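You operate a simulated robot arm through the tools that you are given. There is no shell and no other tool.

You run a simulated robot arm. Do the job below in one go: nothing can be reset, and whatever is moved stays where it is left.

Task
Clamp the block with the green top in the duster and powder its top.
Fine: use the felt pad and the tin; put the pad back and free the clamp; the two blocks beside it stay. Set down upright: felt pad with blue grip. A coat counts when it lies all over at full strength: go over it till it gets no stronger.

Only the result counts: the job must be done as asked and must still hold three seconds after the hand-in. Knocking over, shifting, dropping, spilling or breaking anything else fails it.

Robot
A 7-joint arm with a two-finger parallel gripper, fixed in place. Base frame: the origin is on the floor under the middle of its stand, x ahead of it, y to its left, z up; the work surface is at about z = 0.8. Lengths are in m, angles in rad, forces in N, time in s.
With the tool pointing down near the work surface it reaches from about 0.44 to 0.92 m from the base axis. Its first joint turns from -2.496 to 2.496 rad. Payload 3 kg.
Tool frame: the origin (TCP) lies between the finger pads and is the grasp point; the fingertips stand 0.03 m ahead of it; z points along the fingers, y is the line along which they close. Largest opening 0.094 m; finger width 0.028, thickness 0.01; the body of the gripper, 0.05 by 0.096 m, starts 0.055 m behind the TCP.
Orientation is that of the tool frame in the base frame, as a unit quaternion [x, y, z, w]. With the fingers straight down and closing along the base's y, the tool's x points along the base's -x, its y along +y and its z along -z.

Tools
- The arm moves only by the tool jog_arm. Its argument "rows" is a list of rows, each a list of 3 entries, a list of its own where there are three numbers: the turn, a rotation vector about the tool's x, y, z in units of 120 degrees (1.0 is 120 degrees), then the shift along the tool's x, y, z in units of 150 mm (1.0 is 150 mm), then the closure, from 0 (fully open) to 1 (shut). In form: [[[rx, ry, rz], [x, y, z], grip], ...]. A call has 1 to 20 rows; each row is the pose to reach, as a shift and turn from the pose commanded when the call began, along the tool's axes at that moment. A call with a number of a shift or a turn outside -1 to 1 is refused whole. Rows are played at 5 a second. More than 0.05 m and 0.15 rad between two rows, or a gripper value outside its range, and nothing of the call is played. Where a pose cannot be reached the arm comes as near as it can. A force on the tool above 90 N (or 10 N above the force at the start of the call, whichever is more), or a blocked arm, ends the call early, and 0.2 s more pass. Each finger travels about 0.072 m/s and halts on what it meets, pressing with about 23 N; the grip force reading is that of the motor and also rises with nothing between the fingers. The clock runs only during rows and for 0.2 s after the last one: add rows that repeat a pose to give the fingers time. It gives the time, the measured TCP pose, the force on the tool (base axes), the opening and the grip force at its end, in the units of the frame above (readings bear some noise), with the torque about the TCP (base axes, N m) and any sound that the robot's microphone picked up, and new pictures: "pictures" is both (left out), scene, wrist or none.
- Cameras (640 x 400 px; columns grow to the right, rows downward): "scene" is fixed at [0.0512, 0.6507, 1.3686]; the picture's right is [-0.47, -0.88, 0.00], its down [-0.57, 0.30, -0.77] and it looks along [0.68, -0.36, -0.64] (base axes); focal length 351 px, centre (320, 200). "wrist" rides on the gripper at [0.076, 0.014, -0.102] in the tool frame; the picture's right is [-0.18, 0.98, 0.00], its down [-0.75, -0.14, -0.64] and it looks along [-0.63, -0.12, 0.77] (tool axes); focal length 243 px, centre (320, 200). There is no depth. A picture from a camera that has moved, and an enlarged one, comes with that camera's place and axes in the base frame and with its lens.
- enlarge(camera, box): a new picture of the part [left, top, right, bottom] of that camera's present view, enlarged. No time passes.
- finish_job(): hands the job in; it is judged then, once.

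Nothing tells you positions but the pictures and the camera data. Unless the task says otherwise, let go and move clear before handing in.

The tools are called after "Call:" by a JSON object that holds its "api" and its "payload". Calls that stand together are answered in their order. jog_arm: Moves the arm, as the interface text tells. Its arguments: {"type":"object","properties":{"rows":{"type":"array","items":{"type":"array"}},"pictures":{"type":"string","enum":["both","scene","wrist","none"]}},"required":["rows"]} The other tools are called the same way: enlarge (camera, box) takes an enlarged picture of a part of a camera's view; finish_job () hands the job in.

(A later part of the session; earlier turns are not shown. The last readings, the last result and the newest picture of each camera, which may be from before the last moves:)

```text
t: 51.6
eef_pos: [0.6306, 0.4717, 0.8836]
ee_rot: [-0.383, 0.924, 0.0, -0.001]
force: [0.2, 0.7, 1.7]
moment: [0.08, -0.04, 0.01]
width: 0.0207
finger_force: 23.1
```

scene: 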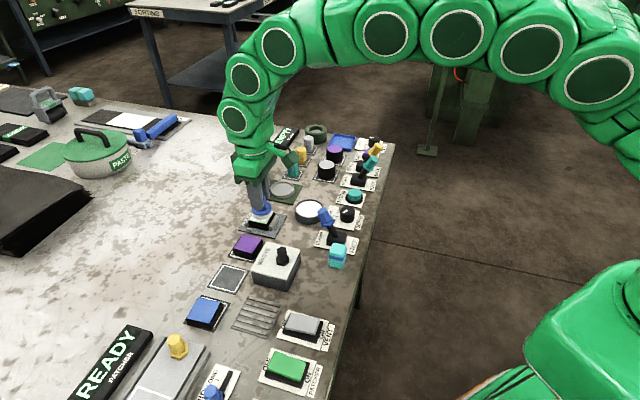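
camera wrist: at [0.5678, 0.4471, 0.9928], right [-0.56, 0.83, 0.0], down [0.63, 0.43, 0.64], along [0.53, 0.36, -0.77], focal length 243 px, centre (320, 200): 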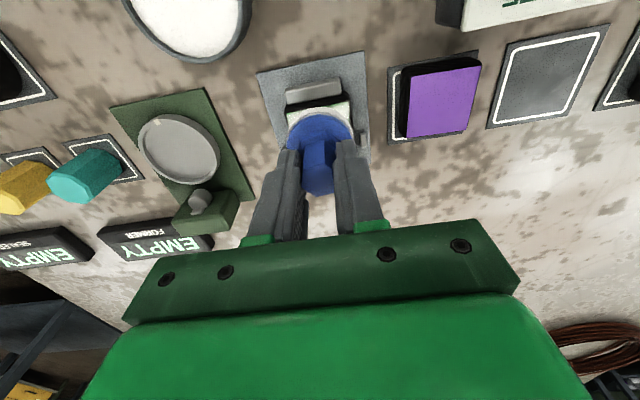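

Contact is just starting at 1.7 N. I will rub in lanes across the whole top with a touch more pressure.

Call:
{"api": "jog_arm", "payload": {"rows": [[[0, 0, 0], [0, 0, 0.005], 0.95], [[0, 0, 0], [0, 0.06, 0.005], 0.95], [[0, 0, 0], [0, 0.12, 0.005], 0.95], [[0, 0, 0], [0, 0.174, 0.005], 0.95], [[0, 0, 0], [-0.045, 0.174, 0.005], 0.95], [[0, 0, 0], [-0.045, 0.12, 0.005], 0.95], [[0, 0, 0], [-0.045, 0.06, 0.005], 0.95], [[0, 0, 0], [-0.045, 0, 0.005], 0.95], [[0, 0, 0], [-0.09, 0, 0.005], 0.95], [[0, 0, 0], [-0.09, 0.06, 0.005], 0.95], [[0, 0, 0], [-0.09, 0.12, 0.005], 0.95], [[0, 0, 0], [-0.09, 0.174, 0.005], 0.95], [[0, 0, 0], [-0.135, 0.174, 0.005], 0.95], [[0, 0, 0], [-0.135, 0.12, 0.005], 0.95], [[0, 0, 0], [-0.135, 0.06, 0.005], 0.95], [[0, 0, 0], [-0.135, 0, 0.005], 0.95], [[0, 0, 0], [-0.174, 0, 0.005], 0.95], [[0, 0, 0], [-0.174, 0.06, 0.005], 0.95], [[0, 0, 0], [-0.174, 0.12, 0.005], 0.95], [[0, 0, 0], [-0.174, 0.174, 0.005], 0.95]], "pictures": "none"}}

Call:
{"api": "enlarge", "payload": {"camera": "scene", "box": [225, 170, 305, 250]}}

Call:
{"api": "enlarge", "payload": {"camera": "wrist", "box": [250, 70, 390, 190]}}

```text
t: 55.8
eef_pos: [0.632, 0.5089, 0.8815]
ee_rot: [-0.382, 0.924, 0.0, 0.0]
force: [0.1, -0.5, 1.3]
moment: [-0.05, -0.03, -0.01]
width: 0.0214
finger_force: 22.8
```

```text
5.00 times, centred on (265, 210) of scene
camera zoom: at [0.0512, 0.6507, 1.3686], right [-0.47, -0.88, 0.0], down [-0.57, 0.3, -0.77], along [0.68, -0.36, -0.64], focal length 1756 px, centre (595, 150)
```

zoom: 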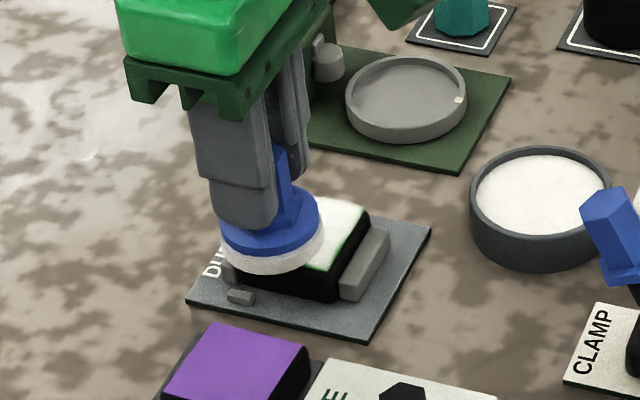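

```text
3.33 times, centred on (320, 130) of wrist
camera zoom: at [0.5671, 0.465, 0.9832], right [-0.56, 0.83, 0.0], down [0.63, 0.43, 0.64], along [0.53, 0.36, -0.77], focal length 809 px, centre (320, 433)
```

zoom: 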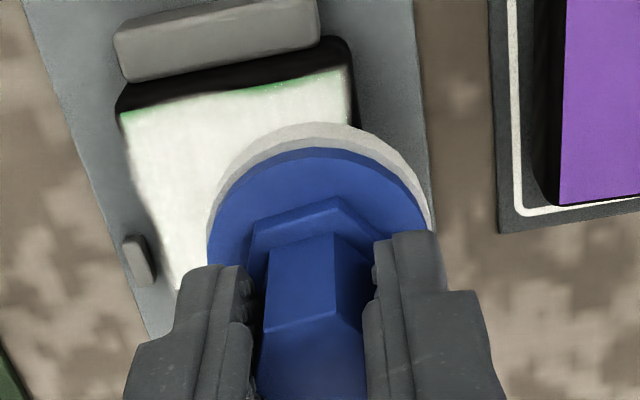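

A faint green fringe remains along the near edge. I will re-dip the pad and then concentrate on the edges.

Call:
{"api": "jog_arm", "payload": {"rows": [[[0, 0, 0], [0, 0, -0.1], 0.95], [[0, 0, 0], [0, 0, -0.3], 0.95], [[0, 0, 0], [0, 0, -0.415], 0.95], [[0, 0, 0], [0.2, -0.14, -0.415], 0.95], [[0, 0, 0], [0.4, -0.28, -0.415], 0.95], [[0, 0, 0], [0.6, -0.42, -0.415], 0.95], [[0, 0, 0], [0.697, -0.484, -0.415], 0.95], [[0, 0, 0], [0.697, -0.484, -0.25], 0.95], [[0, 0, 0], [0.697, -0.484, -0.1], 0.95], [[0, 0, 0], [0.697, -0.484, 0.0], 0.95], [[0, 0, 0], [0.697, -0.484, 0.03], 0.95], [[0, 0, 0], [0.697, -0.484, 0.03], 0.95]], "pictures": "scene"}}

Call:
{"api": "enlarge", "payload": {"camera": "scene", "box": [235, 190, 295, 245]}}

Call:
{"api": "enlarge", "payload": {"camera": "wrist", "box": [250, 60, 390, 180]}}

```text
t: 58.4
eef_pos: [0.6088, 0.3831, 0.8772]
ee_rot: [-0.383, 0.924, 0.0, 0.001]
force: [0.5, 0.2, -0.4]
moment: [0.0, -0.04, -0.01]
width: 0.0215
finger_force: 23.3
```

scene: 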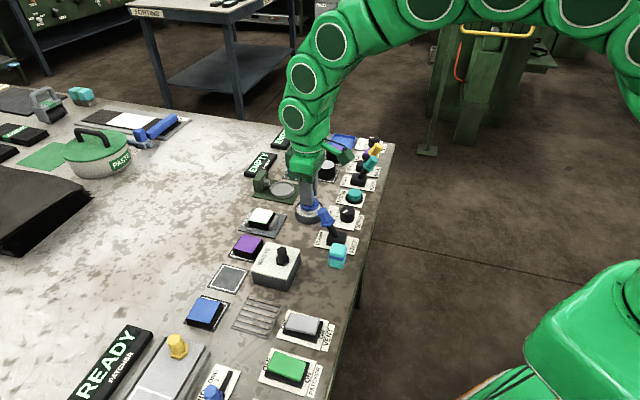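

```text
7.27 times, centred on (265, 218) of scene
camera zoom: at [0.0512, 0.6507, 1.3686], right [-0.47, -0.88, 0.0], down [-0.57, 0.3, -0.77], along [0.68, -0.36, -0.64], focal length 2554 px, centre (720, 73)
```

zoom: 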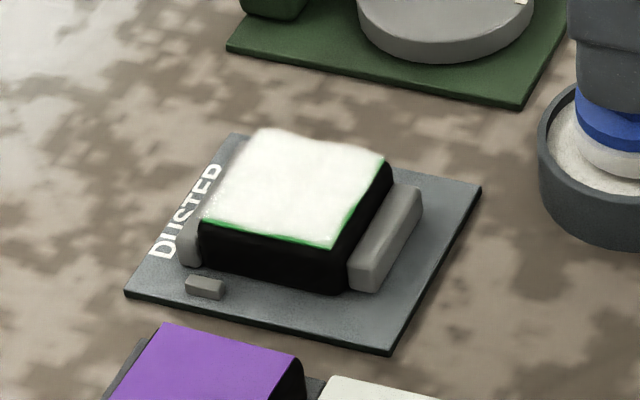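

```text
3.33 times, centred on (320, 120) of wrist
camera zoom: at [0.5451, 0.3399, 0.9789], right [-0.56, 0.83, 0.0], down [0.63, 0.43, 0.64], along [0.53, 0.36, -0.77], focal length 809 px, centre (320, 467)
```

zoom: 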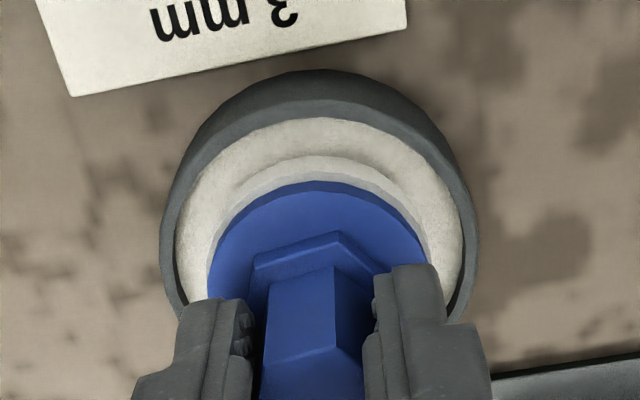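

The coat is close to full; the thin green line may just be the top layer's side face. I will complete this dip and then go around the edges again.

Call:
{"api": "jog_arm", "payload": {"rows": [[[0, 0, 0], [0, 0, 0.006], 0.95], [[0, 0, 0], [0, 0, 0.011], 0.95], [[0, 0, 0], [0, 0, 0.014], 0.95], [[0, 0, 0], [0, 0, 0.014], 0.95]], "pictures": "none"}}

```text
t: 59.4
eef_pos: [0.6086, 0.3839, 0.8761]
ee_rot: [-0.383, 0.924, 0.0, 0.0]
force: [-0.1, -1.1, -1.0]
moment: [0.0, -0.01, 0.02]
width: 0.0214
finger_force: 23.1
```

Call:
{"api": "jog_arm", "payload": {"rows": [[[0, 0, 0], [0, 0, 0.004], 0.95], [[0, 0, 0], [0, 0, 0.008], 0.95], [[0, 0, 0], [0, 0, 0.008], 0.95]], "pictures": "none"}}

```text
t: 60.2
eef_pos: [0.6096, 0.3841, 0.8746]
ee_rot: [-0.383, 0.924, 0.0, 0.0]
force: [0.4, -2.0, 16.7]
moment: [0.09, -0.13, 0.01]
width: 0.0215
finger_force: 23.2
```

The pad is loaded again. I will carry it back to the near corner of the block top.

Call:
{"api": "jog_arm", "payload": {"rows": [[[0, 0, 0], [0, 0, -0.05], 0.95], [[0, 0, 0], [0, 0, -0.25], 0.95], [[0, 0, 0], [0, 0, -0.467], 0.95], [[0, 0, 0], [-0.2, 0.12, -0.467], 0.95], [[0, 0, 0], [-0.4, 0.24, -0.467], 0.95], [[0, 0, 0], [-0.527, 0.31, -0.467], 0.95], [[0, 0, 0], [-0.527, 0.31, -0.25], 0.95], [[0, 0, 0], [-0.527, 0.31, -0.1], 0.95], [[0, 0, 0], [-0.527, 0.31, -0.07], 0.95], [[0, 0, 0], [-0.527, 0.31, -0.055], 0.95], [[0, 0, 0], [-0.527, 0.31, -0.055], 0.95]], "pictures": "wrist"}}

Call:
{"api": "enlarge", "payload": {"camera": "wrist", "box": [250, 70, 390, 190]}}

```text
t: 62.6
eef_pos: [0.632, 0.4712, 0.8811]
ee_rot: [-0.382, 0.924, 0.0, 0.0]
force: [-0.2, -0.4, -0.2]
moment: [0.01, 0.01, -0.03]
width: 0.0217
finger_force: 22.6
camera wrist: at [0.5682, 0.4288, 0.9843], right [-0.56, 0.83, 0.0], down [0.63, 0.43, 0.64], along [0.53, 0.36, -0.77], focal length 243 px, centre (320, 200)
```

wrist: 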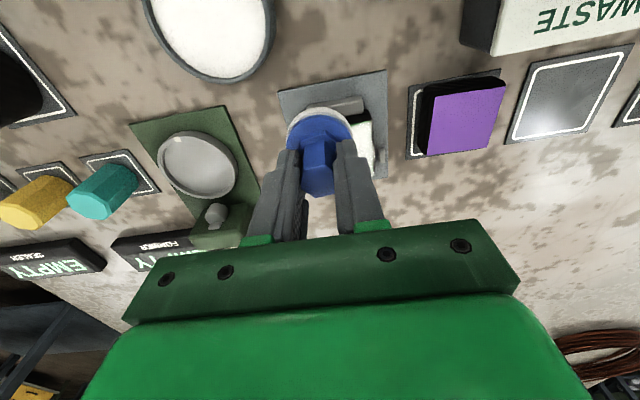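

```text
3.33 times, centred on (320, 130) of wrist
camera zoom: at [0.5682, 0.4288, 0.9843], right [-0.56, 0.83, 0.0], down [0.63, 0.43, 0.64], along [0.53, 0.36, -0.77], focal length 809 px, centre (320, 433)
```

zoom: 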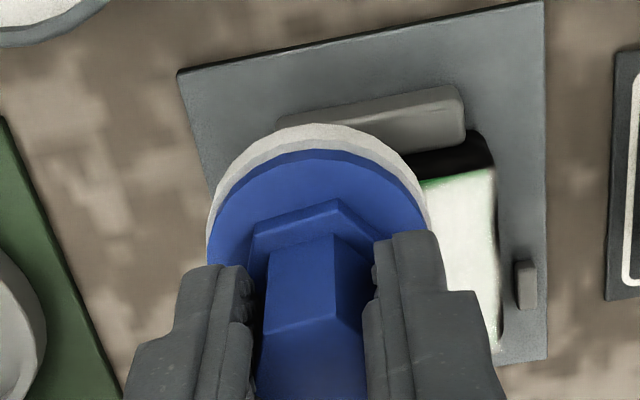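

Call:
{"api": "jog_arm", "payload": {"rows": [[[0, 0, 0], [0, 0, 0.007], 0.95], [[0, 0, 0], [0, 0, 0.011], 0.95], [[0, 0, 0], [0, 0, 0.011], 0.95]], "pictures": "none"}}

```text
t: 63.4
eef_pos: [0.6319, 0.4722, 0.882]
ee_rot: [-0.383, 0.924, 0.001, 0.0]
force: [0.4, 0.6, 4.4]
moment: [0.08, -0.09, 0.01]
width: 0.0214
finger_force: 22.8
```

The pad is in light contact (4 N). I will now rub along all four edges, with extra passes on the near edge.

Call:
{"api": "jog_arm", "payload": {"rows": [[[0, 0, 0], [0, 0.06, 0.002], 0.95], [[0, 0, 0], [0, 0.12, 0.002], 0.95], [[0, 0, 0], [0, 0.174, 0.002], 0.95], [[0, 0, 0], [0.03, 0.174, 0.002], 0.95], [[0, 0, 0], [0.03, 0.12, 0.002], 0.95], [[0, 0, 0], [0.03, 0.06, 0.002], 0.95], [[0, 0, 0], [0.03, 0, 0.002], 0.95], [[0, 0, 0], [-0.03, 0, 0.002], 0.95], [[0, 0, 0], [-0.03, 0.06, 0.002], 0.95], [[0, 0, 0], [-0.03, 0.12, 0.002], 0.95], [[0, 0, 0], [-0.03, 0.19, 0.002], 0.95], [[0, 0, 0], [-0.09, 0.19, 0.003], 0.95], [[0, 0, 0], [-0.15, 0.19, 0.004], 0.95], [[0, 0, 0], [-0.18, 0.19, 0.004], 0.95], [[0, 0, 0], [-0.18, 0.12, 0.004], 0.95], [[0, 0, 0], [-0.18, 0.06, 0.004], 0.95], [[0, 0, 0], [-0.18, -0.01, 0.004], 0.95], [[0, 0, 0], [-0.12, -0.01, 0.004], 0.95], [[0, 0, 0], [-0.06, -0.01, 0.004], 0.95], [[0, 0, 0], [-0.06, 0.09, 0.004], 0.95]], "pictures": "none"}}

Call:
{"api": "jog_arm", "payload": {"rows": [[[0, 0, 0], [-0.05, 0.06, 0.001], 0.95], [[0, 0, 0], [-0.1, 0.02, 0.001], 0.95], [[0, 0, 0], [-0.05, -0.05, 0.001], 0.95], [[0, 0, 0], [0.03, -0.05, 0.001], 0.95], [[0, 0, 0], [0.05, 0.05, 0.001], 0.95], [[0, 0, 0], [-0.03, 0.07, 0.001], 0.95], [[0, 0, 0], [-0.03, 0, 0.001], 0.95], [[0, 0, 0], [-0.03, 0, -0.08], 0.95], [[0, 0, 0], [-0.03, 0, -0.3], 0.95], [[0, 0, 0], [0.2, -0.14, -0.4], 0.95], [[0, 0, 0], [0.4, -0.28, -0.4], 0.95], [[0, 0, 0], [0.6, -0.4, -0.4], 0.95], [[0, 0, 0], [0.6, -0.4, -0.4], 0.95]]}}

Call:
{"api": "enlarge", "payload": {"camera": "scene", "box": [240, 195, 290, 240]}}

Call:
{"api": "enlarge", "payload": {"camera": "wrist", "box": [340, 110, 440, 210]}}

```text
t: 67.6
eef_pos: [0.6279, 0.4885, 0.881]
ee_rot: [-0.383, 0.924, 0.0, -0.001]
force: [-0.1, -1.1, 1.3]
moment: [-0.09, 0.04, -0.04]
width: 0.0215
finger_force: 22.7
```

```text
t: 70.4
eef_pos: [0.6068, 0.3822, 0.9417]
ee_rot: [-0.383, 0.924, 0.0, 0.001]
force: [-0.2, 0.2, -0.2]
moment: [-0.03, 0.02, -0.03]
width: 0.0216
finger_force: 23.2
camera wrist: at [0.5429, 0.3386, 1.0423], right [-0.56, 0.83, 0.0], down [0.63, 0.43, 0.64], along [0.53, 0.36, -0.77], focal length 243 px, centre (320, 200)
```

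scene: 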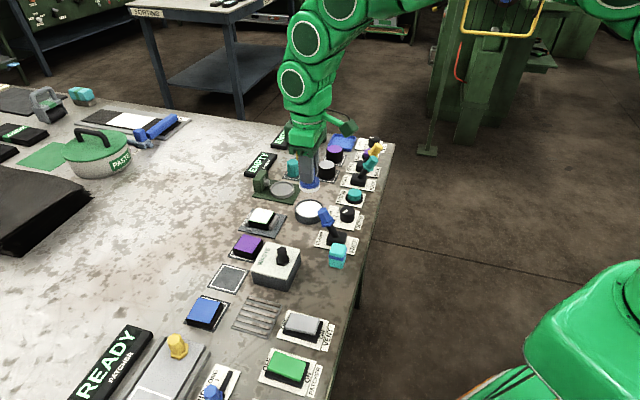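
wrist: 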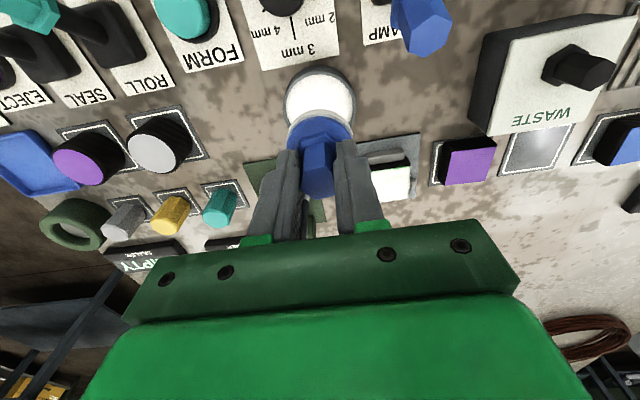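

```text
8.89 times, centred on (265, 218) of scene
camera zoom: at [0.0512, 0.6507, 1.3686], right [-0.47, -0.88, 0.0], down [-0.57, 0.3, -0.77], along [0.68, -0.36, -0.64], focal length 3121 px, centre (809, 44)
```

zoom: 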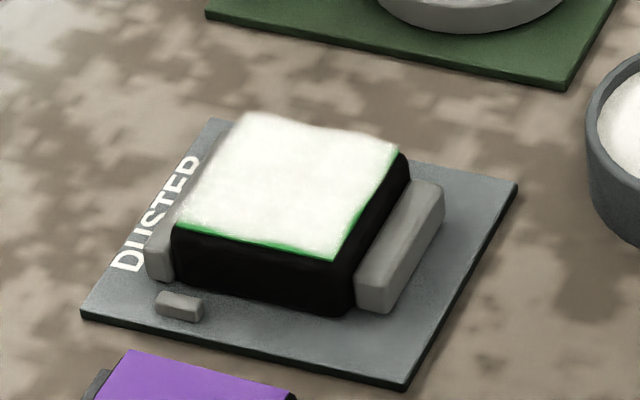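

```text
4.00 times, centred on (390, 160) of wrist
camera zoom: at [0.5429, 0.3386, 1.0423], right [-0.56, 0.83, 0.0], down [0.63, 0.43, 0.64], along [0.53, 0.36, -0.77], focal length 970 px, centre (40, 360)
```

zoom: 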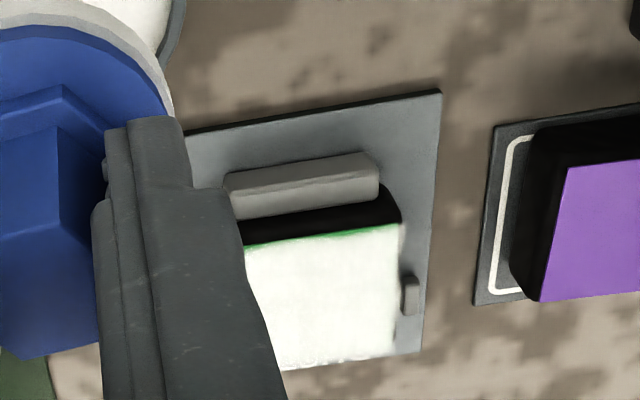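

The remaining green appears as a thin line that could be the top layer's side. To judge it I will move the hand beyond the block so the wrist camera looks straight down on it.

Call:
{"api": "jog_arm", "payload": {"rows": [[[0, 0, 0], [0, 0.15, -0.1], 0.95], [[0, 0, 0], [-0.2, 0.3, -0.15], 0.95], [[0, 0, 0], [-0.45, 0.3, -0.15], 0.95], [[0, 0, 0], [-0.7, 0.3, -0.15], 0.95], [[0, 0, 0], [-0.9, 0.3, -0.15], 0.95], [[0, 0, 0], [-0.99, 0.3, -0.15], 0.95], [[0, 0, 0], [-0.99, 0.3, -0.15], 0.95]]}}

Call:
{"api": "enlarge", "payload": {"camera": "wrist", "box": [270, 0, 370, 80]}}

Call:
{"api": "enlarge", "payload": {"camera": "scene", "box": [240, 195, 290, 240]}}

```text
t: 72.0
eef_pos: [0.681, 0.5171, 0.9614]
ee_rot: [-0.382, 0.924, 0.0, -0.002]
force: [0.4, -0.3, -1.0]
moment: [0.0, -0.01, -0.03]
width: 0.0214
finger_force: 22.9
camera wrist: at [0.6165, 0.4746, 1.0637], right [-0.56, 0.83, 0.0], down [0.63, 0.43, 0.64], along [0.53, 0.36, -0.77], focal length 243 px, centre (320, 200)
```

scene: 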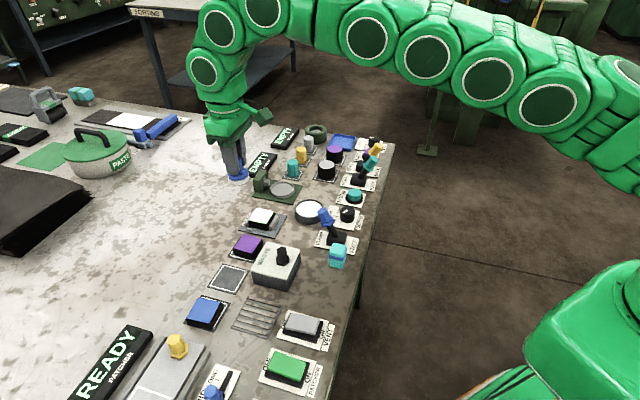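
wrist: 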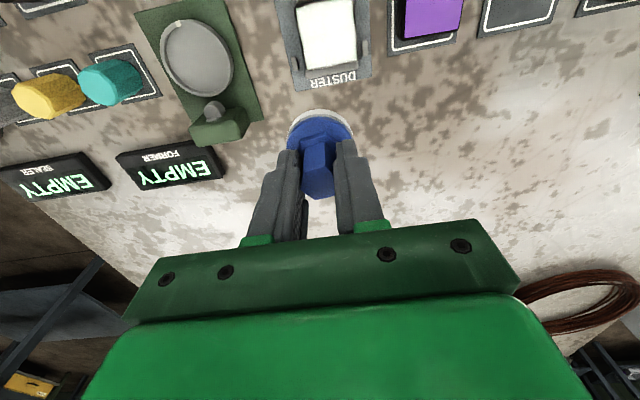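

```text
5.00 times, centred on (320, 40) of wrist
camera zoom: at [0.6165, 0.4746, 1.0637], right [-0.56, 0.83, 0.0], down [0.63, 0.43, 0.64], along [0.53, 0.36, -0.77], focal length 1213 px, centre (320, 1000)
```

zoom: 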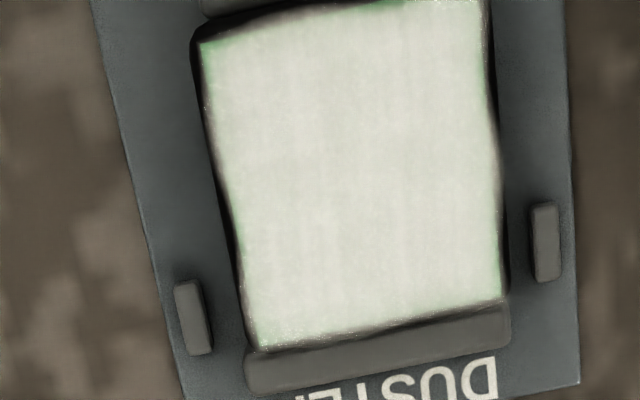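

```text
8.89 times, centred on (265, 218) of scene
camera zoom: at [0.0512, 0.6507, 1.3686], right [-0.47, -0.88, 0.0], down [-0.57, 0.3, -0.77], along [0.68, -0.36, -0.64], focal length 3121 px, centre (809, 44)
```

zoom: 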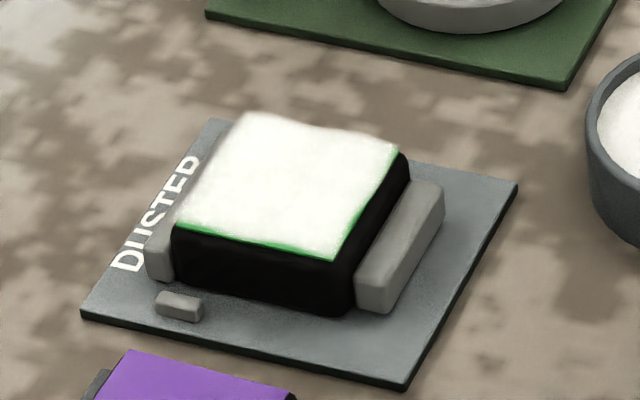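

Seen from above, the middle is fully white but the corners and the near edge still show a faint green tint. I will dip again and run rings along the edges.

Call:
{"api": "jog_arm", "payload": {"rows": [[[0, 0, 0], [0.15, 0, 0], 0.95], [[0, 0, 0], [0.4, 0, 0], 0.95], [[0, 0, 0], [0.65, -0.05, 0], 0.95], [[0, 0, 0], [0.85, -0.17, 0], 0.95], [[0, 0, 0], [0.979, -0.302, 0.0], 0.95], [[0, 0, 0], [0.979, -0.302, 0.2], 0.95], [[0, 0, 0], [0.979, -0.302, 0.4], 0.95], [[0, 0, 0], [0.979, -0.302, 0.53], 0.95], [[0, 0, 0], [0.979, -0.302, 0.58], 0.95], [[0, 0, 0], [0.979, -0.302, 0.58], 0.95]], "pictures": "wrist"}}

Call:
{"api": "enlarge", "payload": {"camera": "wrist", "box": [250, 60, 390, 180]}}

```text
t: 74.2
eef_pos: [0.6095, 0.3832, 0.8762]
ee_rot: [-0.383, 0.924, 0.0, 0.0]
force: [0.7, 0.2, -1.2]
moment: [0.01, -0.02, -0.01]
width: 0.0216
finger_force: 23.4
camera wrist: at [0.5453, 0.3393, 0.9774], right [-0.56, 0.83, 0.0], down [0.63, 0.43, 0.64], along [0.53, 0.36, -0.77], focal length 243 px, centre (320, 200)
```

wrist: 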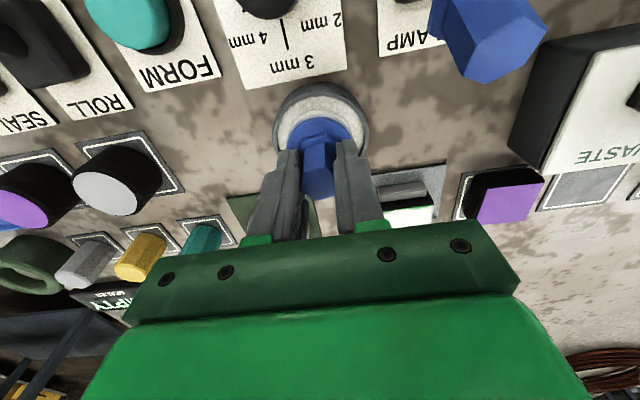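

```text
3.33 times, centred on (320, 120) of wrist
camera zoom: at [0.5453, 0.3393, 0.9774], right [-0.56, 0.83, 0.0], down [0.63, 0.43, 0.64], along [0.53, 0.36, -0.77], focal length 809 px, centre (320, 467)
```

zoom: 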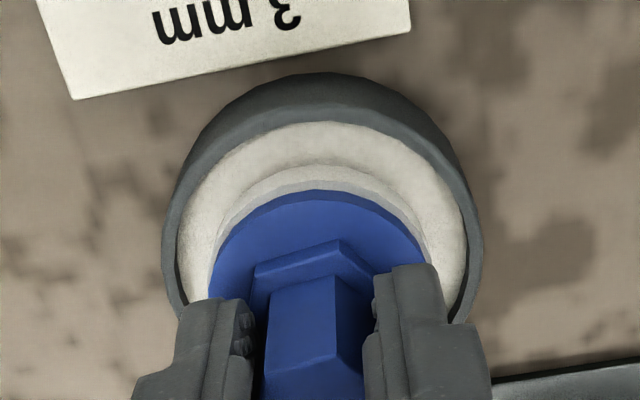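

Call:
{"api": "jog_arm", "payload": {"rows": [[[0, 0, 0], [0, 0, 0.006], 0.95], [[0, 0, 0], [0, 0, 0.011], 0.95], [[0, 0, 0], [0, 0, 0.015], 0.95], [[0, 0, 0], [0, 0, 0.015], 0.95]], "pictures": "none"}}

```text
t: 75.2
eef_pos: [0.6095, 0.384, 0.8737]
ee_rot: [-0.382, 0.924, 0.0, 0.0]
force: [0.2, -0.2, 0.4]
moment: [-0.03, 0.02, 0.0]
width: 0.0214
finger_force: 23.4
```

Call:
{"api": "jog_arm", "payload": {"rows": [[[0, 0, 0], [0, 0, 0.004], 0.95], [[0, 0, 0], [0, 0, 0.008], 0.95], [[0, 0, 0], [0, 0, 0.008], 0.95]], "pictures": "none"}}

```text
t: 76.0
eef_pos: [0.6096, 0.3829, 0.8729]
ee_rot: [-0.382, 0.924, 0.0, 0.0]
force: [-0.2, 0.0, 16.8]
moment: [0.01, -0.04, 0.0]
width: 0.0215
finger_force: 22.8
```

Dipped at 17 N. Now I will carry the pad back to the near corner and find contact again.

Call:
{"api": "jog_arm", "payload": {"rows": [[[0, 0, 0], [0, 0, -0.05], 0.95], [[0, 0, 0], [0, 0, -0.25], 0.95], [[0, 0, 0], [0, 0, -0.455], 0.95], [[0, 0, 0], [-0.2, 0.12, -0.455], 0.95], [[0, 0, 0], [-0.4, 0.24, -0.455], 0.95], [[0, 0, 0], [-0.523, 0.308, -0.455], 0.95], [[0, 0, 0], [-0.523, 0.308, -0.25], 0.95], [[0, 0, 0], [-0.523, 0.308, -0.1], 0.95], [[0, 0, 0], [-0.523, 0.308, -0.065], 0.95], [[0, 0, 0], [-0.523, 0.308, -0.052], 0.95], [[0, 0, 0], [-0.523, 0.308, -0.052], 0.95]], "pictures": "none"}}

Call:
{"api": "jog_arm", "payload": {"rows": [[[0, 0, 0], [0, 0, 0.004], 0.95], [[0, 0, 0], [0, 0, 0.007], 0.95], [[0, 0, 0], [0, 0, 0.007], 0.95]], "pictures": "none"}}

```text
t: 78.4
eef_pos: [0.6333, 0.4709, 0.8806]
ee_rot: [-0.383, 0.924, 0.001, 0.0]
force: [0.1, 0.2, -1.5]
moment: [-0.01, 0.02, -0.02]
width: 0.0215
finger_force: 22.8
```

```text
t: 79.2
eef_pos: [0.6309, 0.4714, 0.8798]
ee_rot: [-0.383, 0.924, -0.001, 0.0]
force: [-0.5, 0.0, 8.7]
moment: [0.13, -0.01, 0.01]
width: 0.0217
finger_force: 23.0
```

Contact is 9 N at the near corner. I will run a full ring along the edges, then a second one slightly further in.

Call:
{"api": "jog_arm", "payload": {"rows": [[[0, 0, 0], [0, 0.05, 0], 0.95], [[0, 0, 0], [0, 0.1, 0], 0.95], [[0, 0, 0], [0, 0.15, 0], 0.95], [[0, 0, 0], [0, 0.2, 0], 0.95], [[0, 0, 0], [-0.05, 0.2, 0], 0.95], [[0, 0, 0], [-0.1, 0.2, 0], 0.95], [[0, 0, 0], [-0.15, 0.2, 0], 0.95], [[0, 0, 0], [-0.2, 0.2, 0], 0.95], [[0, 0, 0], [-0.2, 0.15, 0], 0.95], [[0, 0, 0], [-0.2, 0.1, 0], 0.95], [[0, 0, 0], [-0.2, 0.05, 0], 0.95], [[0, 0, 0], [-0.2, 0, 0], 0.95], [[0, 0, 0], [-0.15, 0, 0], 0.95], [[0, 0, 0], [-0.1, 0, 0], 0.95], [[0, 0, 0], [-0.05, 0, 0], 0.95], [[0, 0, 0], [0, 0, 0], 0.95]], "pictures": "none"}}

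Call:
{"api": "jog_arm", "payload": {"rows": [[[0, 0, 0], [-0.02, 0.02, 0.003], 0.95], [[0, 0, 0], [-0.02, 0.07, 0.003], 0.95], [[0, 0, 0], [-0.02, 0.13, 0.003], 0.95], [[0, 0, 0], [-0.02, 0.18, 0.003], 0.95], [[0, 0, 0], [-0.07, 0.18, 0.003], 0.95], [[0, 0, 0], [-0.13, 0.18, 0.003], 0.95], [[0, 0, 0], [-0.18, 0.18, 0.003], 0.95], [[0, 0, 0], [-0.18, 0.13, 0.003], 0.95], [[0, 0, 0], [-0.18, 0.07, 0.003], 0.95], [[0, 0, 0], [-0.18, 0.02, 0.003], 0.95], [[0, 0, 0], [-0.13, 0.02, 0.003], 0.95], [[0, 0, 0], [-0.07, 0.02, 0.003], 0.95], [[0, 0, 0], [-0.02, 0.02, 0.003], 0.95], [[0, 0, 0], [0, 0, 0.003], 0.95]], "pictures": "none"}}

```text
t: 82.6
eef_pos: [0.6319, 0.4711, 0.8794]
ee_rot: [-0.382, 0.924, 0.0, 0.002]
force: [-0.8, -0.6, 0.5]
moment: [0.01, 0.01, -0.05]
width: 0.0218
finger_force: 23.1
```

```text
t: 85.6
eef_pos: [0.633, 0.4717, 0.8788]
ee_rot: [-0.383, 0.924, 0.0, 0.0]
force: [-0.6, 0.1, -0.7]
moment: [0.01, 0.03, 0.01]
width: 0.0215
finger_force: 23.1
```

I will lift and look from above again.

Call:
{"api": "jog_arm", "payload": {"rows": [[[0, 0, 0], [0, 0, -0.1], 0.95], [[0, 0, 0], [0, 0, -0.35], 0.95], [[0, 0, 0], [0, 0, -0.555], 0.95], [[0, 0, 0], [-0.25, 0, -0.555], 0.95], [[0, 0, 0], [-0.5, 0, -0.555], 0.95], [[0, 0, 0], [-0.5, 0, -0.555], 0.95]]}}

Call:
{"api": "enlarge", "payload": {"camera": "wrist", "box": [270, 0, 370, 80]}}

Call:
{"api": "enlarge", "payload": {"camera": "scene", "box": [240, 195, 290, 240]}}

```text
t: 87.0
eef_pos: [0.6864, 0.5224, 0.9627]
ee_rot: [-0.382, 0.924, 0.0, 0.0]
force: [0.1, 0.2, 0.4]
moment: [0.0, 0.0, 0.0]
width: 0.0216
finger_force: 22.7
camera wrist: at [0.6219, 0.4801, 1.0641], right [-0.56, 0.83, 0.0], down [0.63, 0.43, 0.64], along [0.53, 0.36, -0.77], focal length 243 px, centre (320, 200)
```

scene: 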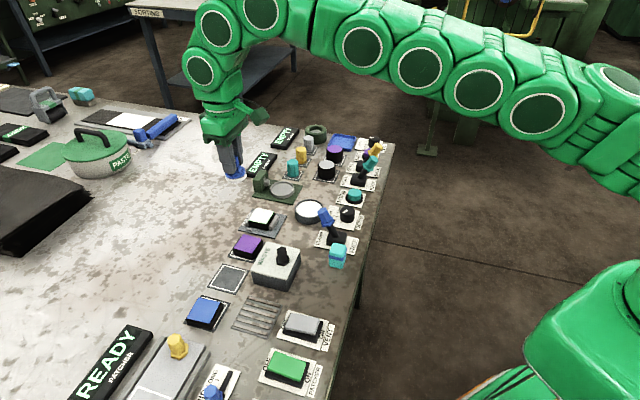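
wrist: 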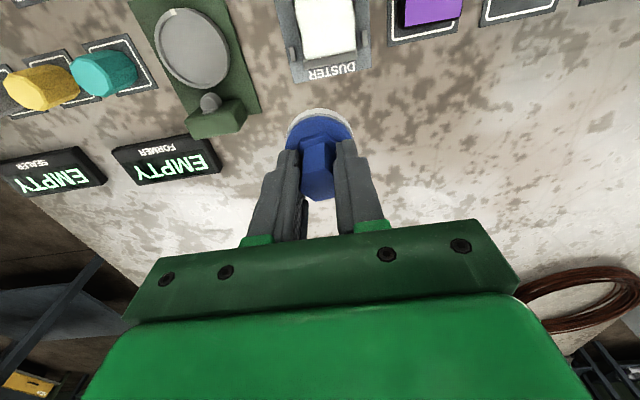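

```text
5.00 times, centred on (320, 40) of wrist
camera zoom: at [0.6219, 0.4801, 1.0641], right [-0.56, 0.83, 0.0], down [0.63, 0.43, 0.64], along [0.53, 0.36, -0.77], focal length 1213 px, centre (320, 1000)
```

zoom: 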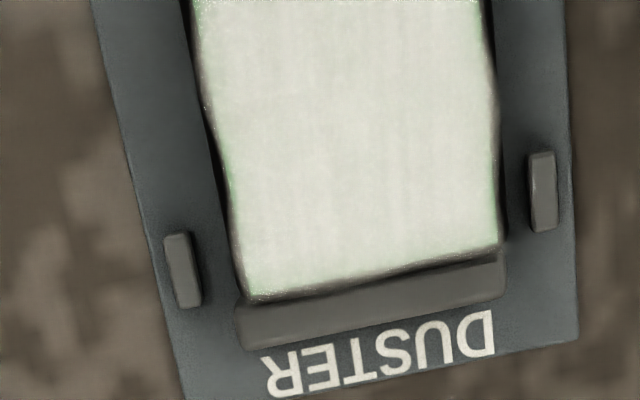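

```text
8.89 times, centred on (265, 218) of scene
camera zoom: at [0.0512, 0.6507, 1.3686], right [-0.47, -0.88, 0.0], down [-0.57, 0.3, -0.77], along [0.68, -0.36, -0.64], focal length 3121 px, centre (809, 44)
```

zoom: 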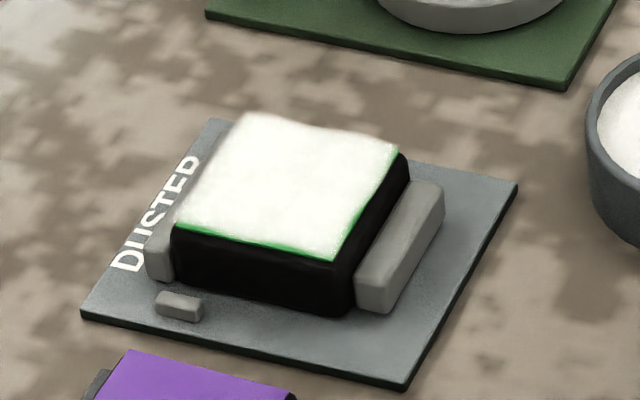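

The far edges look even now. I will back up slightly so the near edge comes into view too.

Call:
{"api": "jog_arm", "payload": {"rows": [[[0, 0, 0], [0.1, 0, 0], 0.95], [[0, 0, 0], [0.17, 0, 0], 0.95], [[0, 0, 0], [0.17, 0, 0], 0.95]], "pictures": "none"}}

Call:
{"api": "enlarge", "payload": {"camera": "wrist", "box": [270, 10, 370, 100]}}

```text
t: 87.8
eef_pos: [0.6673, 0.5066, 0.9625]
ee_rot: [-0.383, 0.924, 0.0, -0.001]
force: [1.1, 0.9, -1.0]
moment: [-0.06, 0.0, 0.0]
width: 0.0215
finger_force: 23.3
```

```text
4.44 times, centred on (320, 55) of wrist
camera zoom: at [0.6033, 0.4631, 1.0636], right [-0.56, 0.83, 0.0], down [0.63, 0.43, 0.64], along [0.53, 0.36, -0.77], focal length 1078 px, centre (320, 844)
```

zoom: 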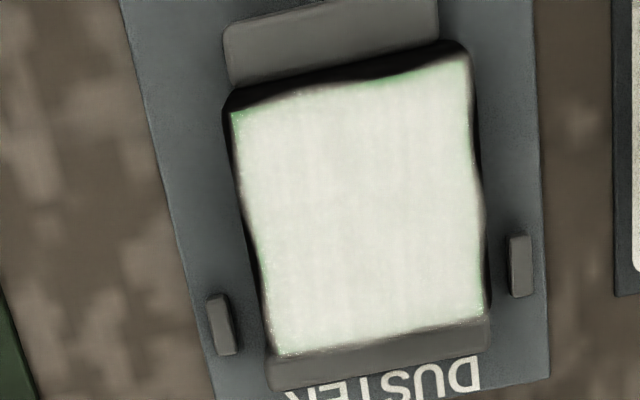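

A faint tint remains at the edge facing the purple block and part of the near edge. One more dip, then rings further outward.

Call:
{"api": "jog_arm", "payload": {"rows": [[[0, 0, 0], [0.2, 0, 0], 0.95], [[0, 0, 0], [0.45, -0.05, 0], 0.95], [[0, 0, 0], [0.7, -0.17, 0], 0.95], [[0, 0, 0], [0.86, -0.307, 0.0], 0.95], [[0, 0, 0], [0.86, -0.307, 0.2], 0.95], [[0, 0, 0], [0.86, -0.307, 0.4], 0.95], [[0, 0, 0], [0.86, -0.307, 0.53], 0.95], [[0, 0, 0], [0.86, -0.307, 0.585], 0.95], [[0, 0, 0], [0.86, -0.307, 0.585], 0.95]], "pictures": "none"}}

Call:
{"api": "enlarge", "payload": {"camera": "wrist", "box": [250, 60, 390, 180]}}

Call:
{"api": "jog_arm", "payload": {"rows": [[[0, 0, 0], [0, 0, 0.006], 0.95], [[0, 0, 0], [0, 0, 0.012], 0.95], [[0, 0, 0], [0, 0, 0.016], 0.95], [[0, 0, 0], [0, 0, 0.016], 0.95]], "pictures": "none"}}

```text
t: 89.8
eef_pos: [0.6062, 0.3818, 0.8748]
ee_rot: [-0.382, 0.924, -0.001, 0.0]
force: [-0.5, 0.0, -0.9]
moment: [0.03, 0.0, -0.01]
width: 0.0214
finger_force: 22.6
```

```text
3.33 times, centred on (320, 120) of wrist
camera zoom: at [0.544, 0.3386, 0.9759], right [-0.56, 0.83, 0.0], down [0.63, 0.43, 0.64], along [0.53, 0.36, -0.77], focal length 809 px, centre (320, 467)
```

zoom: 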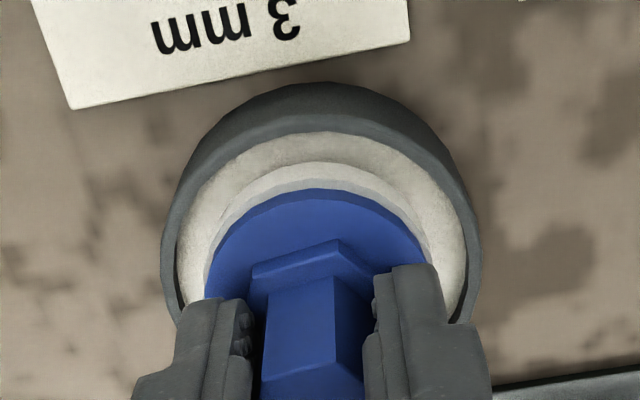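

```text
t: 90.8
eef_pos: [0.609, 0.3839, 0.8713]
ee_rot: [-0.382, 0.924, 0.0, 0.0]
force: [0.7, 0.3, -0.4]
moment: [-0.02, 0.02, 0.01]
width: 0.0215
finger_force: 23.0
```

Call:
{"api": "jog_arm", "payload": {"rows": [[[0, 0, 0], [0, 0, 0.004], 0.95], [[0, 0, 0], [0, 0, 0.007], 0.95], [[0, 0, 0], [0, 0, 0.007], 0.95]], "pictures": "none"}}

```text
t: 91.6
eef_pos: [0.6075, 0.3827, 0.8711]
ee_rot: [-0.382, 0.924, 0.0, 0.001]
force: [-0.2, -2.8, 15.5]
moment: [0.12, -0.11, -0.01]
width: 0.0214
finger_force: 22.8
```

Dipped at 15 N. I will carry the pad back to the near corner, a little further out, and find contact.

Call:
{"api": "jog_arm", "payload": {"rows": [[[0, 0, 0], [0, 0, -0.05], 0.95], [[0, 0, 0], [0, 0, -0.25], 0.95], [[0, 0, 0], [0, 0, -0.465], 0.95], [[0, 0, 0], [-0.2, 0.12, -0.465], 0.95], [[0, 0, 0], [-0.4, 0.24, -0.465], 0.95], [[0, 0, 0], [-0.513, 0.285, -0.465], 0.95], [[0, 0, 0], [-0.513, 0.285, -0.25], 0.95], [[0, 0, 0], [-0.513, 0.285, -0.1], 0.95], [[0, 0, 0], [-0.513, 0.285, -0.065], 0.95], [[0, 0, 0], [-0.513, 0.285, -0.055], 0.95], [[0, 0, 0], [-0.513, 0.285, -0.055], 0.95]], "pictures": "none"}}

Call:
{"api": "jog_arm", "payload": {"rows": [[[0, 0, 0], [0, 0, 0.004], 0.95], [[0, 0, 0], [0, 0, 0.007], 0.95], [[0, 0, 0], [0, 0, 0.007], 0.95]], "pictures": "none"}}

```text
t: 94.0
eef_pos: [0.6322, 0.4674, 0.8776]
ee_rot: [-0.383, 0.924, 0.0, 0.001]
force: [0.2, 0.6, 0.0]
moment: [0.02, 0.03, 0.01]
width: 0.0215
finger_force: 23.1
```

```text
t: 94.8
eef_pos: [0.6327, 0.4679, 0.8777]
ee_rot: [-0.382, 0.924, 0.001, 0.0]
force: [0.4, 0.8, 1.9]
moment: [0.08, -0.09, -0.01]
width: 0.0214
finger_force: 22.5
```

Contact is starting at 2 N. I will run the wide ring with slightly more pressure.

Call:
{"api": "jog_arm", "payload": {"rows": [[[0, 0, 0], [0, 0.048, 0.004], 0.95], [[0, 0, 0], [0, 0.096, 0.004], 0.95], [[0, 0, 0], [0, 0.144, 0.004], 0.95], [[0, 0, 0], [0, 0.192, 0.004], 0.95], [[0, 0, 0], [0, 0.24, 0.004], 0.95], [[0, 0, 0], [-0.048, 0.24, 0.004], 0.95], [[0, 0, 0], [-0.096, 0.24, 0.004], 0.95], [[0, 0, 0], [-0.144, 0.24, 0.004], 0.95], [[0, 0, 0], [-0.192, 0.24, 0.004], 0.95], [[0, 0, 0], [-0.24, 0.24, 0.004], 0.95], [[0, 0, 0], [-0.24, 0.192, 0.004], 0.95], [[0, 0, 0], [-0.24, 0.144, 0.004], 0.95], [[0, 0, 0], [-0.24, 0.096, 0.004], 0.95], [[0, 0, 0], [-0.24, 0.048, 0.004], 0.95], [[0, 0, 0], [-0.24, 0, 0.004], 0.95], [[0, 0, 0], [-0.192, 0, 0.004], 0.95], [[0, 0, 0], [-0.144, 0, 0.004], 0.95], [[0, 0, 0], [-0.096, 0, 0.004], 0.95], [[0, 0, 0], [-0.048, 0, 0.004], 0.95], [[0, 0, 0], [0, 0, 0.004], 0.95]], "pictures": "none"}}

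Call:
{"api": "jog_arm", "payload": {"rows": [[[0, 0, 0], [0, 0.06, 0.003], 0.95], [[0, 0, 0], [0, 0.12, 0.003], 0.95], [[0, 0, 0], [0, 0.18, 0.003], 0.95], [[0, 0, 0], [0, 0.24, 0.003], 0.95], [[0, 0, 0], [-0.06, 0.24, 0.003], 0.95], [[0, 0, 0], [-0.12, 0.24, 0.003], 0.95], [[0, 0, 0], [-0.18, 0.24, 0.003], 0.95], [[0, 0, 0], [-0.18, 0.18, 0.003], 0.95], [[0, 0, 0], [-0.12, 0.18, 0.003], 0.95], [[0, 0, 0], [-0.06, 0.18, 0.003], 0.95], [[0, 0, 0], [-0.06, 0.06, 0.003], 0.95], [[0, 0, 0], [-0.12, 0.06, 0.003], 0.95], [[0, 0, 0], [-0.18, 0.06, 0.003], 0.95], [[0, 0, 0], [-0.12, 0.12, 0.003], 0.95]], "pictures": "none"}}

```text
t: 99.0
eef_pos: [0.6334, 0.4674, 0.8766]
ee_rot: [-0.383, 0.924, 0.0, 0.001]
force: [0.1, 0.4, -0.6]
moment: [-0.02, 0.0, 0.0]
width: 0.0217
finger_force: 23.5
```

```text
t: 102.0
eef_pos: [0.6327, 0.4929, 0.8769]
ee_rot: [-0.382, 0.924, 0.0, -0.001]
force: [0.6, 0.9, 1.7]
moment: [0.09, -0.08, -0.01]
width: 0.0216
finger_force: 22.6
```

I will lift and check from above again.

Call:
{"api": "jog_arm", "payload": {"rows": [[[0, 0, 0], [0, 0, -0.1], 0.95], [[0, 0, 0], [0, 0, -0.35], 0.95], [[0, 0, 0], [0, 0, -0.567], 0.95], [[0, 0, 0], [-0.15, -0.05, -0.567], 0.95], [[0, 0, 0], [-0.26, -0.097, -0.567], 0.95], [[0, 0, 0], [-0.26, -0.097, -0.567], 0.95]], "pictures": "wrist"}}

Call:
{"api": "enlarge", "payload": {"camera": "wrist", "box": [275, 10, 365, 90]}}

Call:
{"api": "enlarge", "payload": {"camera": "scene", "box": [240, 195, 290, 240]}}

```text
t: 103.4
eef_pos: [0.6704, 0.5098, 0.9614]
ee_rot: [-0.382, 0.924, -0.001, 0.0]
force: [-0.1, 0.5, -0.9]
moment: [0.0, 0.01, -0.04]
width: 0.0216
finger_force: 23.2
camera wrist: at [0.6068, 0.4673, 1.0632], right [-0.56, 0.83, 0.0], down [0.63, 0.43, 0.64], along [0.53, 0.36, -0.77], focal length 243 px, centre (320, 200)
```

wrist: 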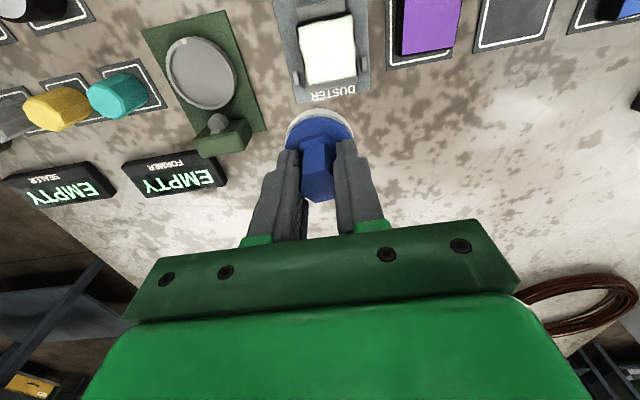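

```text
5.00 times, centred on (320, 50) of wrist
camera zoom: at [0.6068, 0.4673, 1.0632], right [-0.56, 0.83, 0.0], down [0.63, 0.43, 0.64], along [0.53, 0.36, -0.77], focal length 1213 px, centre (320, 950)
```

zoom: 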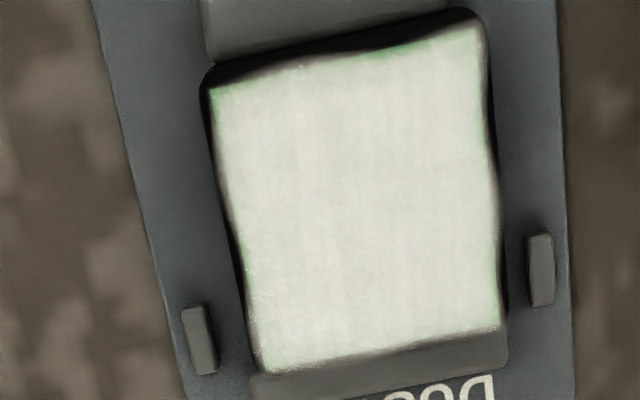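

```text
8.89 times, centred on (265, 218) of scene
camera zoom: at [0.0512, 0.6507, 1.3686], right [-0.47, -0.88, 0.0], down [-0.57, 0.3, -0.77], along [0.68, -0.36, -0.64], focal length 3121 px, centre (809, 44)
```

zoom: 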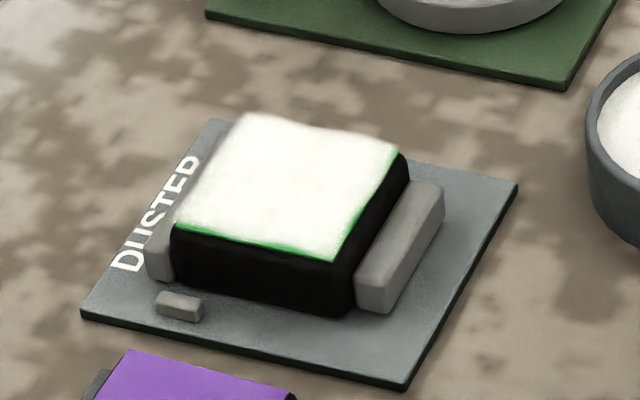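

Two passes in a row made no visible change, so the coat is at full strength; the thin edge line is the top layer's rim. Now I will take the pad back to its place at v=0.700, u=−0.239.

Call:
{"api": "jog_arm", "payload": {"rows": [[[0, 0, 0], [0.2, 0, -0.05], 0.95], [[0, 0, 0], [0.45, 0, -0.05], 0.95], [[0, 0, 0], [0.7, 0, -0.05], 0.95], [[0, 0, 0], [0.9, 0, -0.05], 0.95], [[0, 0, 0], [0.9, -0.28, -0.05], 0.95], [[0, 0, 0], [0.9, -0.56, -0.05], 0.95], [[0, 0, 0], [0.9, -0.75, -0.05], 0.95], [[0, 0, 0], [0.9, -0.843, -0.05], 0.95], [[0, 0, 0], [0.9, -0.843, 0.15], 0.95], [[0, 0, 0], [0.9, -0.843, 0.35], 0.95], [[0, 0, 0], [0.9, -0.843, 0.5], 0.95], [[0, 0, 0], [0.9, -0.843, 0.62], 0.95], [[0, 0, 0], [0.9, -0.843, 0.62], 0.95]]}}

Call:
{"api": "enlarge", "payload": {"camera": "scene", "box": [290, 150, 350, 220]}}

Call:
{"api": "enlarge", "payload": {"camera": "wrist", "box": [250, 80, 390, 200]}}

```text
t: 106.2
eef_pos: [0.6648, 0.3247, 0.8676]
ee_rot: [-0.383, 0.924, 0.0, 0.0]
force: [0.1, -0.6, 0.0]
moment: [0.02, 0.01, -0.03]
width: 0.0213
finger_force: 23.8
camera wrist: at [0.6003, 0.2813, 0.9703], right [-0.56, 0.83, 0.0], down [0.63, 0.43, 0.64], along [0.53, 0.36, -0.77], focal length 243 px, centre (320, 200)
```

scene: 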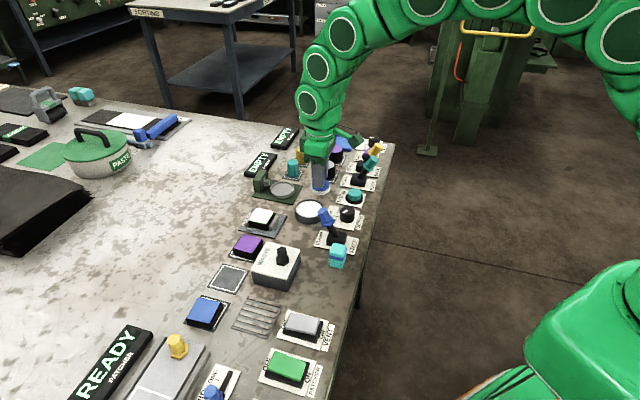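
wrist: 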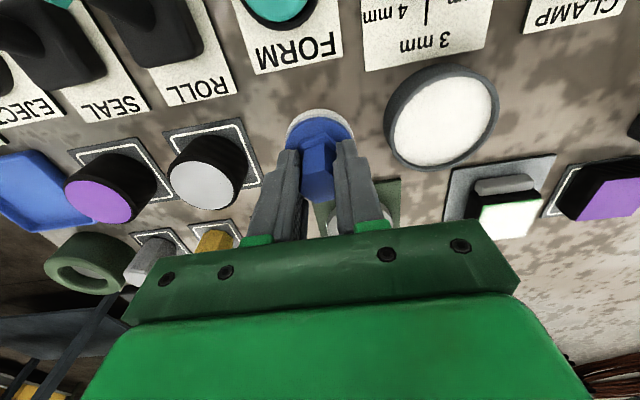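

```text
5.71 times, centred on (320, 185) of scene
camera zoom: at [0.0512, 0.6507, 1.3686], right [-0.47, -0.88, 0.0], down [-0.57, 0.3, -0.77], along [0.68, -0.36, -0.64], focal length 2007 px, centre (320, 286)
```

zoom: 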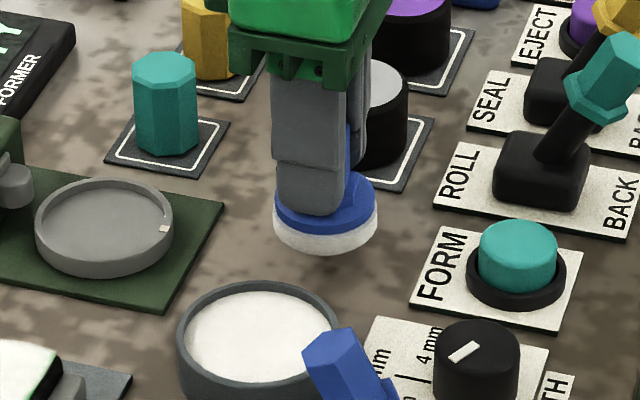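

```text
3.33 times, centred on (320, 140) of wrist
camera zoom: at [0.6003, 0.2813, 0.9703], right [-0.56, 0.83, 0.0], down [0.63, 0.43, 0.64], along [0.53, 0.36, -0.77], focal length 809 px, centre (320, 400)
```

zoom: 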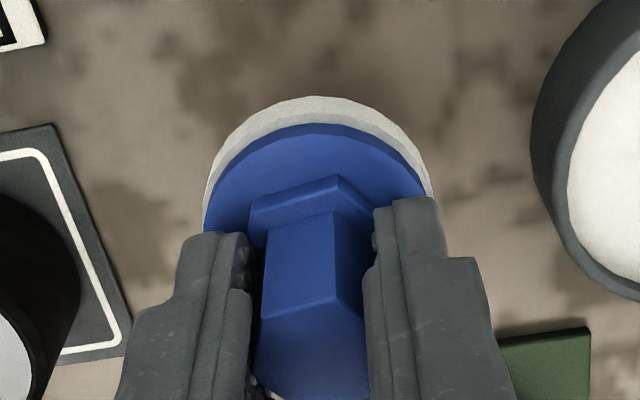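

The pad is over its home spot. I will lower it in small steps to the bench.

Call:
{"api": "jog_arm", "payload": {"rows": [[[0, 0, 0], [-0.006, 0.004, 0.03], 0.95], [[0, 0, 0], [-0.006, 0.004, 0.06], 0.95], [[0, 0, 0], [-0.006, 0.004, 0.085], 0.95], [[0, 0, 0], [-0.006, 0.004, 0.098], 0.95], [[0, 0, 0], [-0.006, 0.004, 0.098], 0.95]], "pictures": "none"}}

```text
t: 107.4
eef_pos: [0.665, 0.326, 0.8552]
ee_rot: [-0.383, 0.924, 0.0, 0.0]
force: [0.9, -0.1, -1.1]
moment: [0.0, -0.01, -0.01]
width: 0.0218
finger_force: 22.8
```

Call:
{"api": "jog_arm", "payload": {"rows": [[[0, 0, 0], [0, 0, 0.006], 0.95], [[0, 0, 0], [0, 0, 0.012], 0.95], [[0, 0, 0], [0, 0, 0.016], 0.95], [[0, 0, 0], [0, 0, 0.016], 0.95]], "pictures": "none"}}

```text
t: 108.4
eef_pos: [0.6638, 0.3259, 0.8532]
ee_rot: [-0.383, 0.924, 0.0, 0.0]
force: [-3.1, -0.6, 16.6]
moment: [0.17, -0.13, 0.02]
width: 0.0216
finger_force: 22.6
```

The pad is on the bench. I will ease off slightly, open the fingers, and check before rising.

Call:
{"api": "jog_arm", "payload": {"rows": [[[0, 0, 0], [0, 0, -0.004], 0.95], [[0, 0, 0], [0, 0, -0.005], 0.9], [[0, 0, 0], [0, 0, -0.005], 0.75], [[0, 0, 0], [0, 0, -0.005], 0.66], [[0, 0, 0], [0, 0, -0.005], 0.64], [[0, 0, 0], [0, 0, -0.005], 0.64]]}}

Call:
{"api": "enlarge", "payload": {"camera": "scene", "box": [290, 150, 350, 220]}}

Call:
{"api": "enlarge", "payload": {"camera": "wrist", "box": [250, 80, 390, 200]}}

```text
t: 109.8
eef_pos: [0.664, 0.3257, 0.8523]
ee_rot: [-0.383, 0.924, 0.0, 0.0]
force: [0.6, -0.5, -0.6]
moment: [0.01, -0.04, 0.0]
width: 0.0338
finger_force: 0.1
camera wrist: at [0.6007, 0.2825, 0.9539], right [-0.56, 0.83, 0.0], down [0.63, 0.43, 0.64], along [0.53, 0.36, -0.77], focal length 243 px, centre (320, 200)
```

scene: 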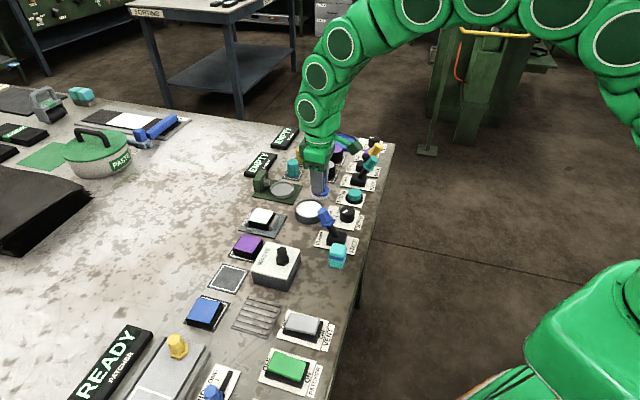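
wrist: 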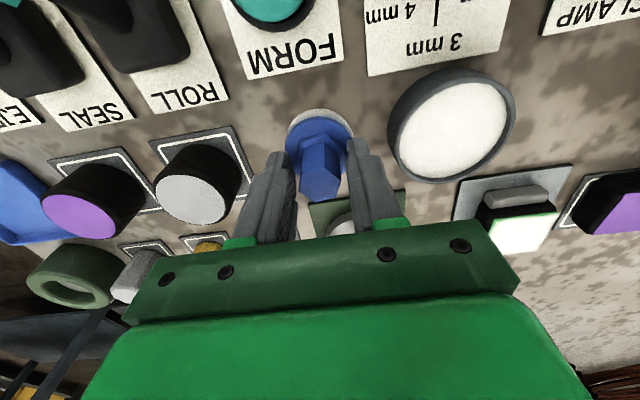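

```text
5.71 times, centred on (320, 185) of scene
camera zoom: at [0.0512, 0.6507, 1.3686], right [-0.47, -0.88, 0.0], down [-0.57, 0.3, -0.77], along [0.68, -0.36, -0.64], focal length 2007 px, centre (320, 286)
```

zoom: 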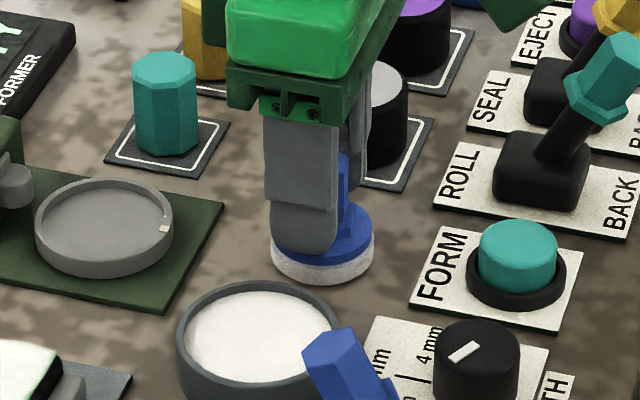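

```text
3.33 times, centred on (320, 140) of wrist
camera zoom: at [0.6007, 0.2825, 0.9539], right [-0.56, 0.83, 0.0], down [0.63, 0.43, 0.64], along [0.53, 0.36, -0.77], focal length 809 px, centre (320, 400)
```

zoom: 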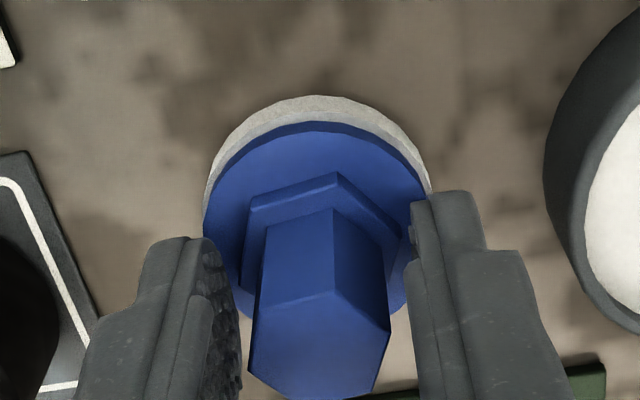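

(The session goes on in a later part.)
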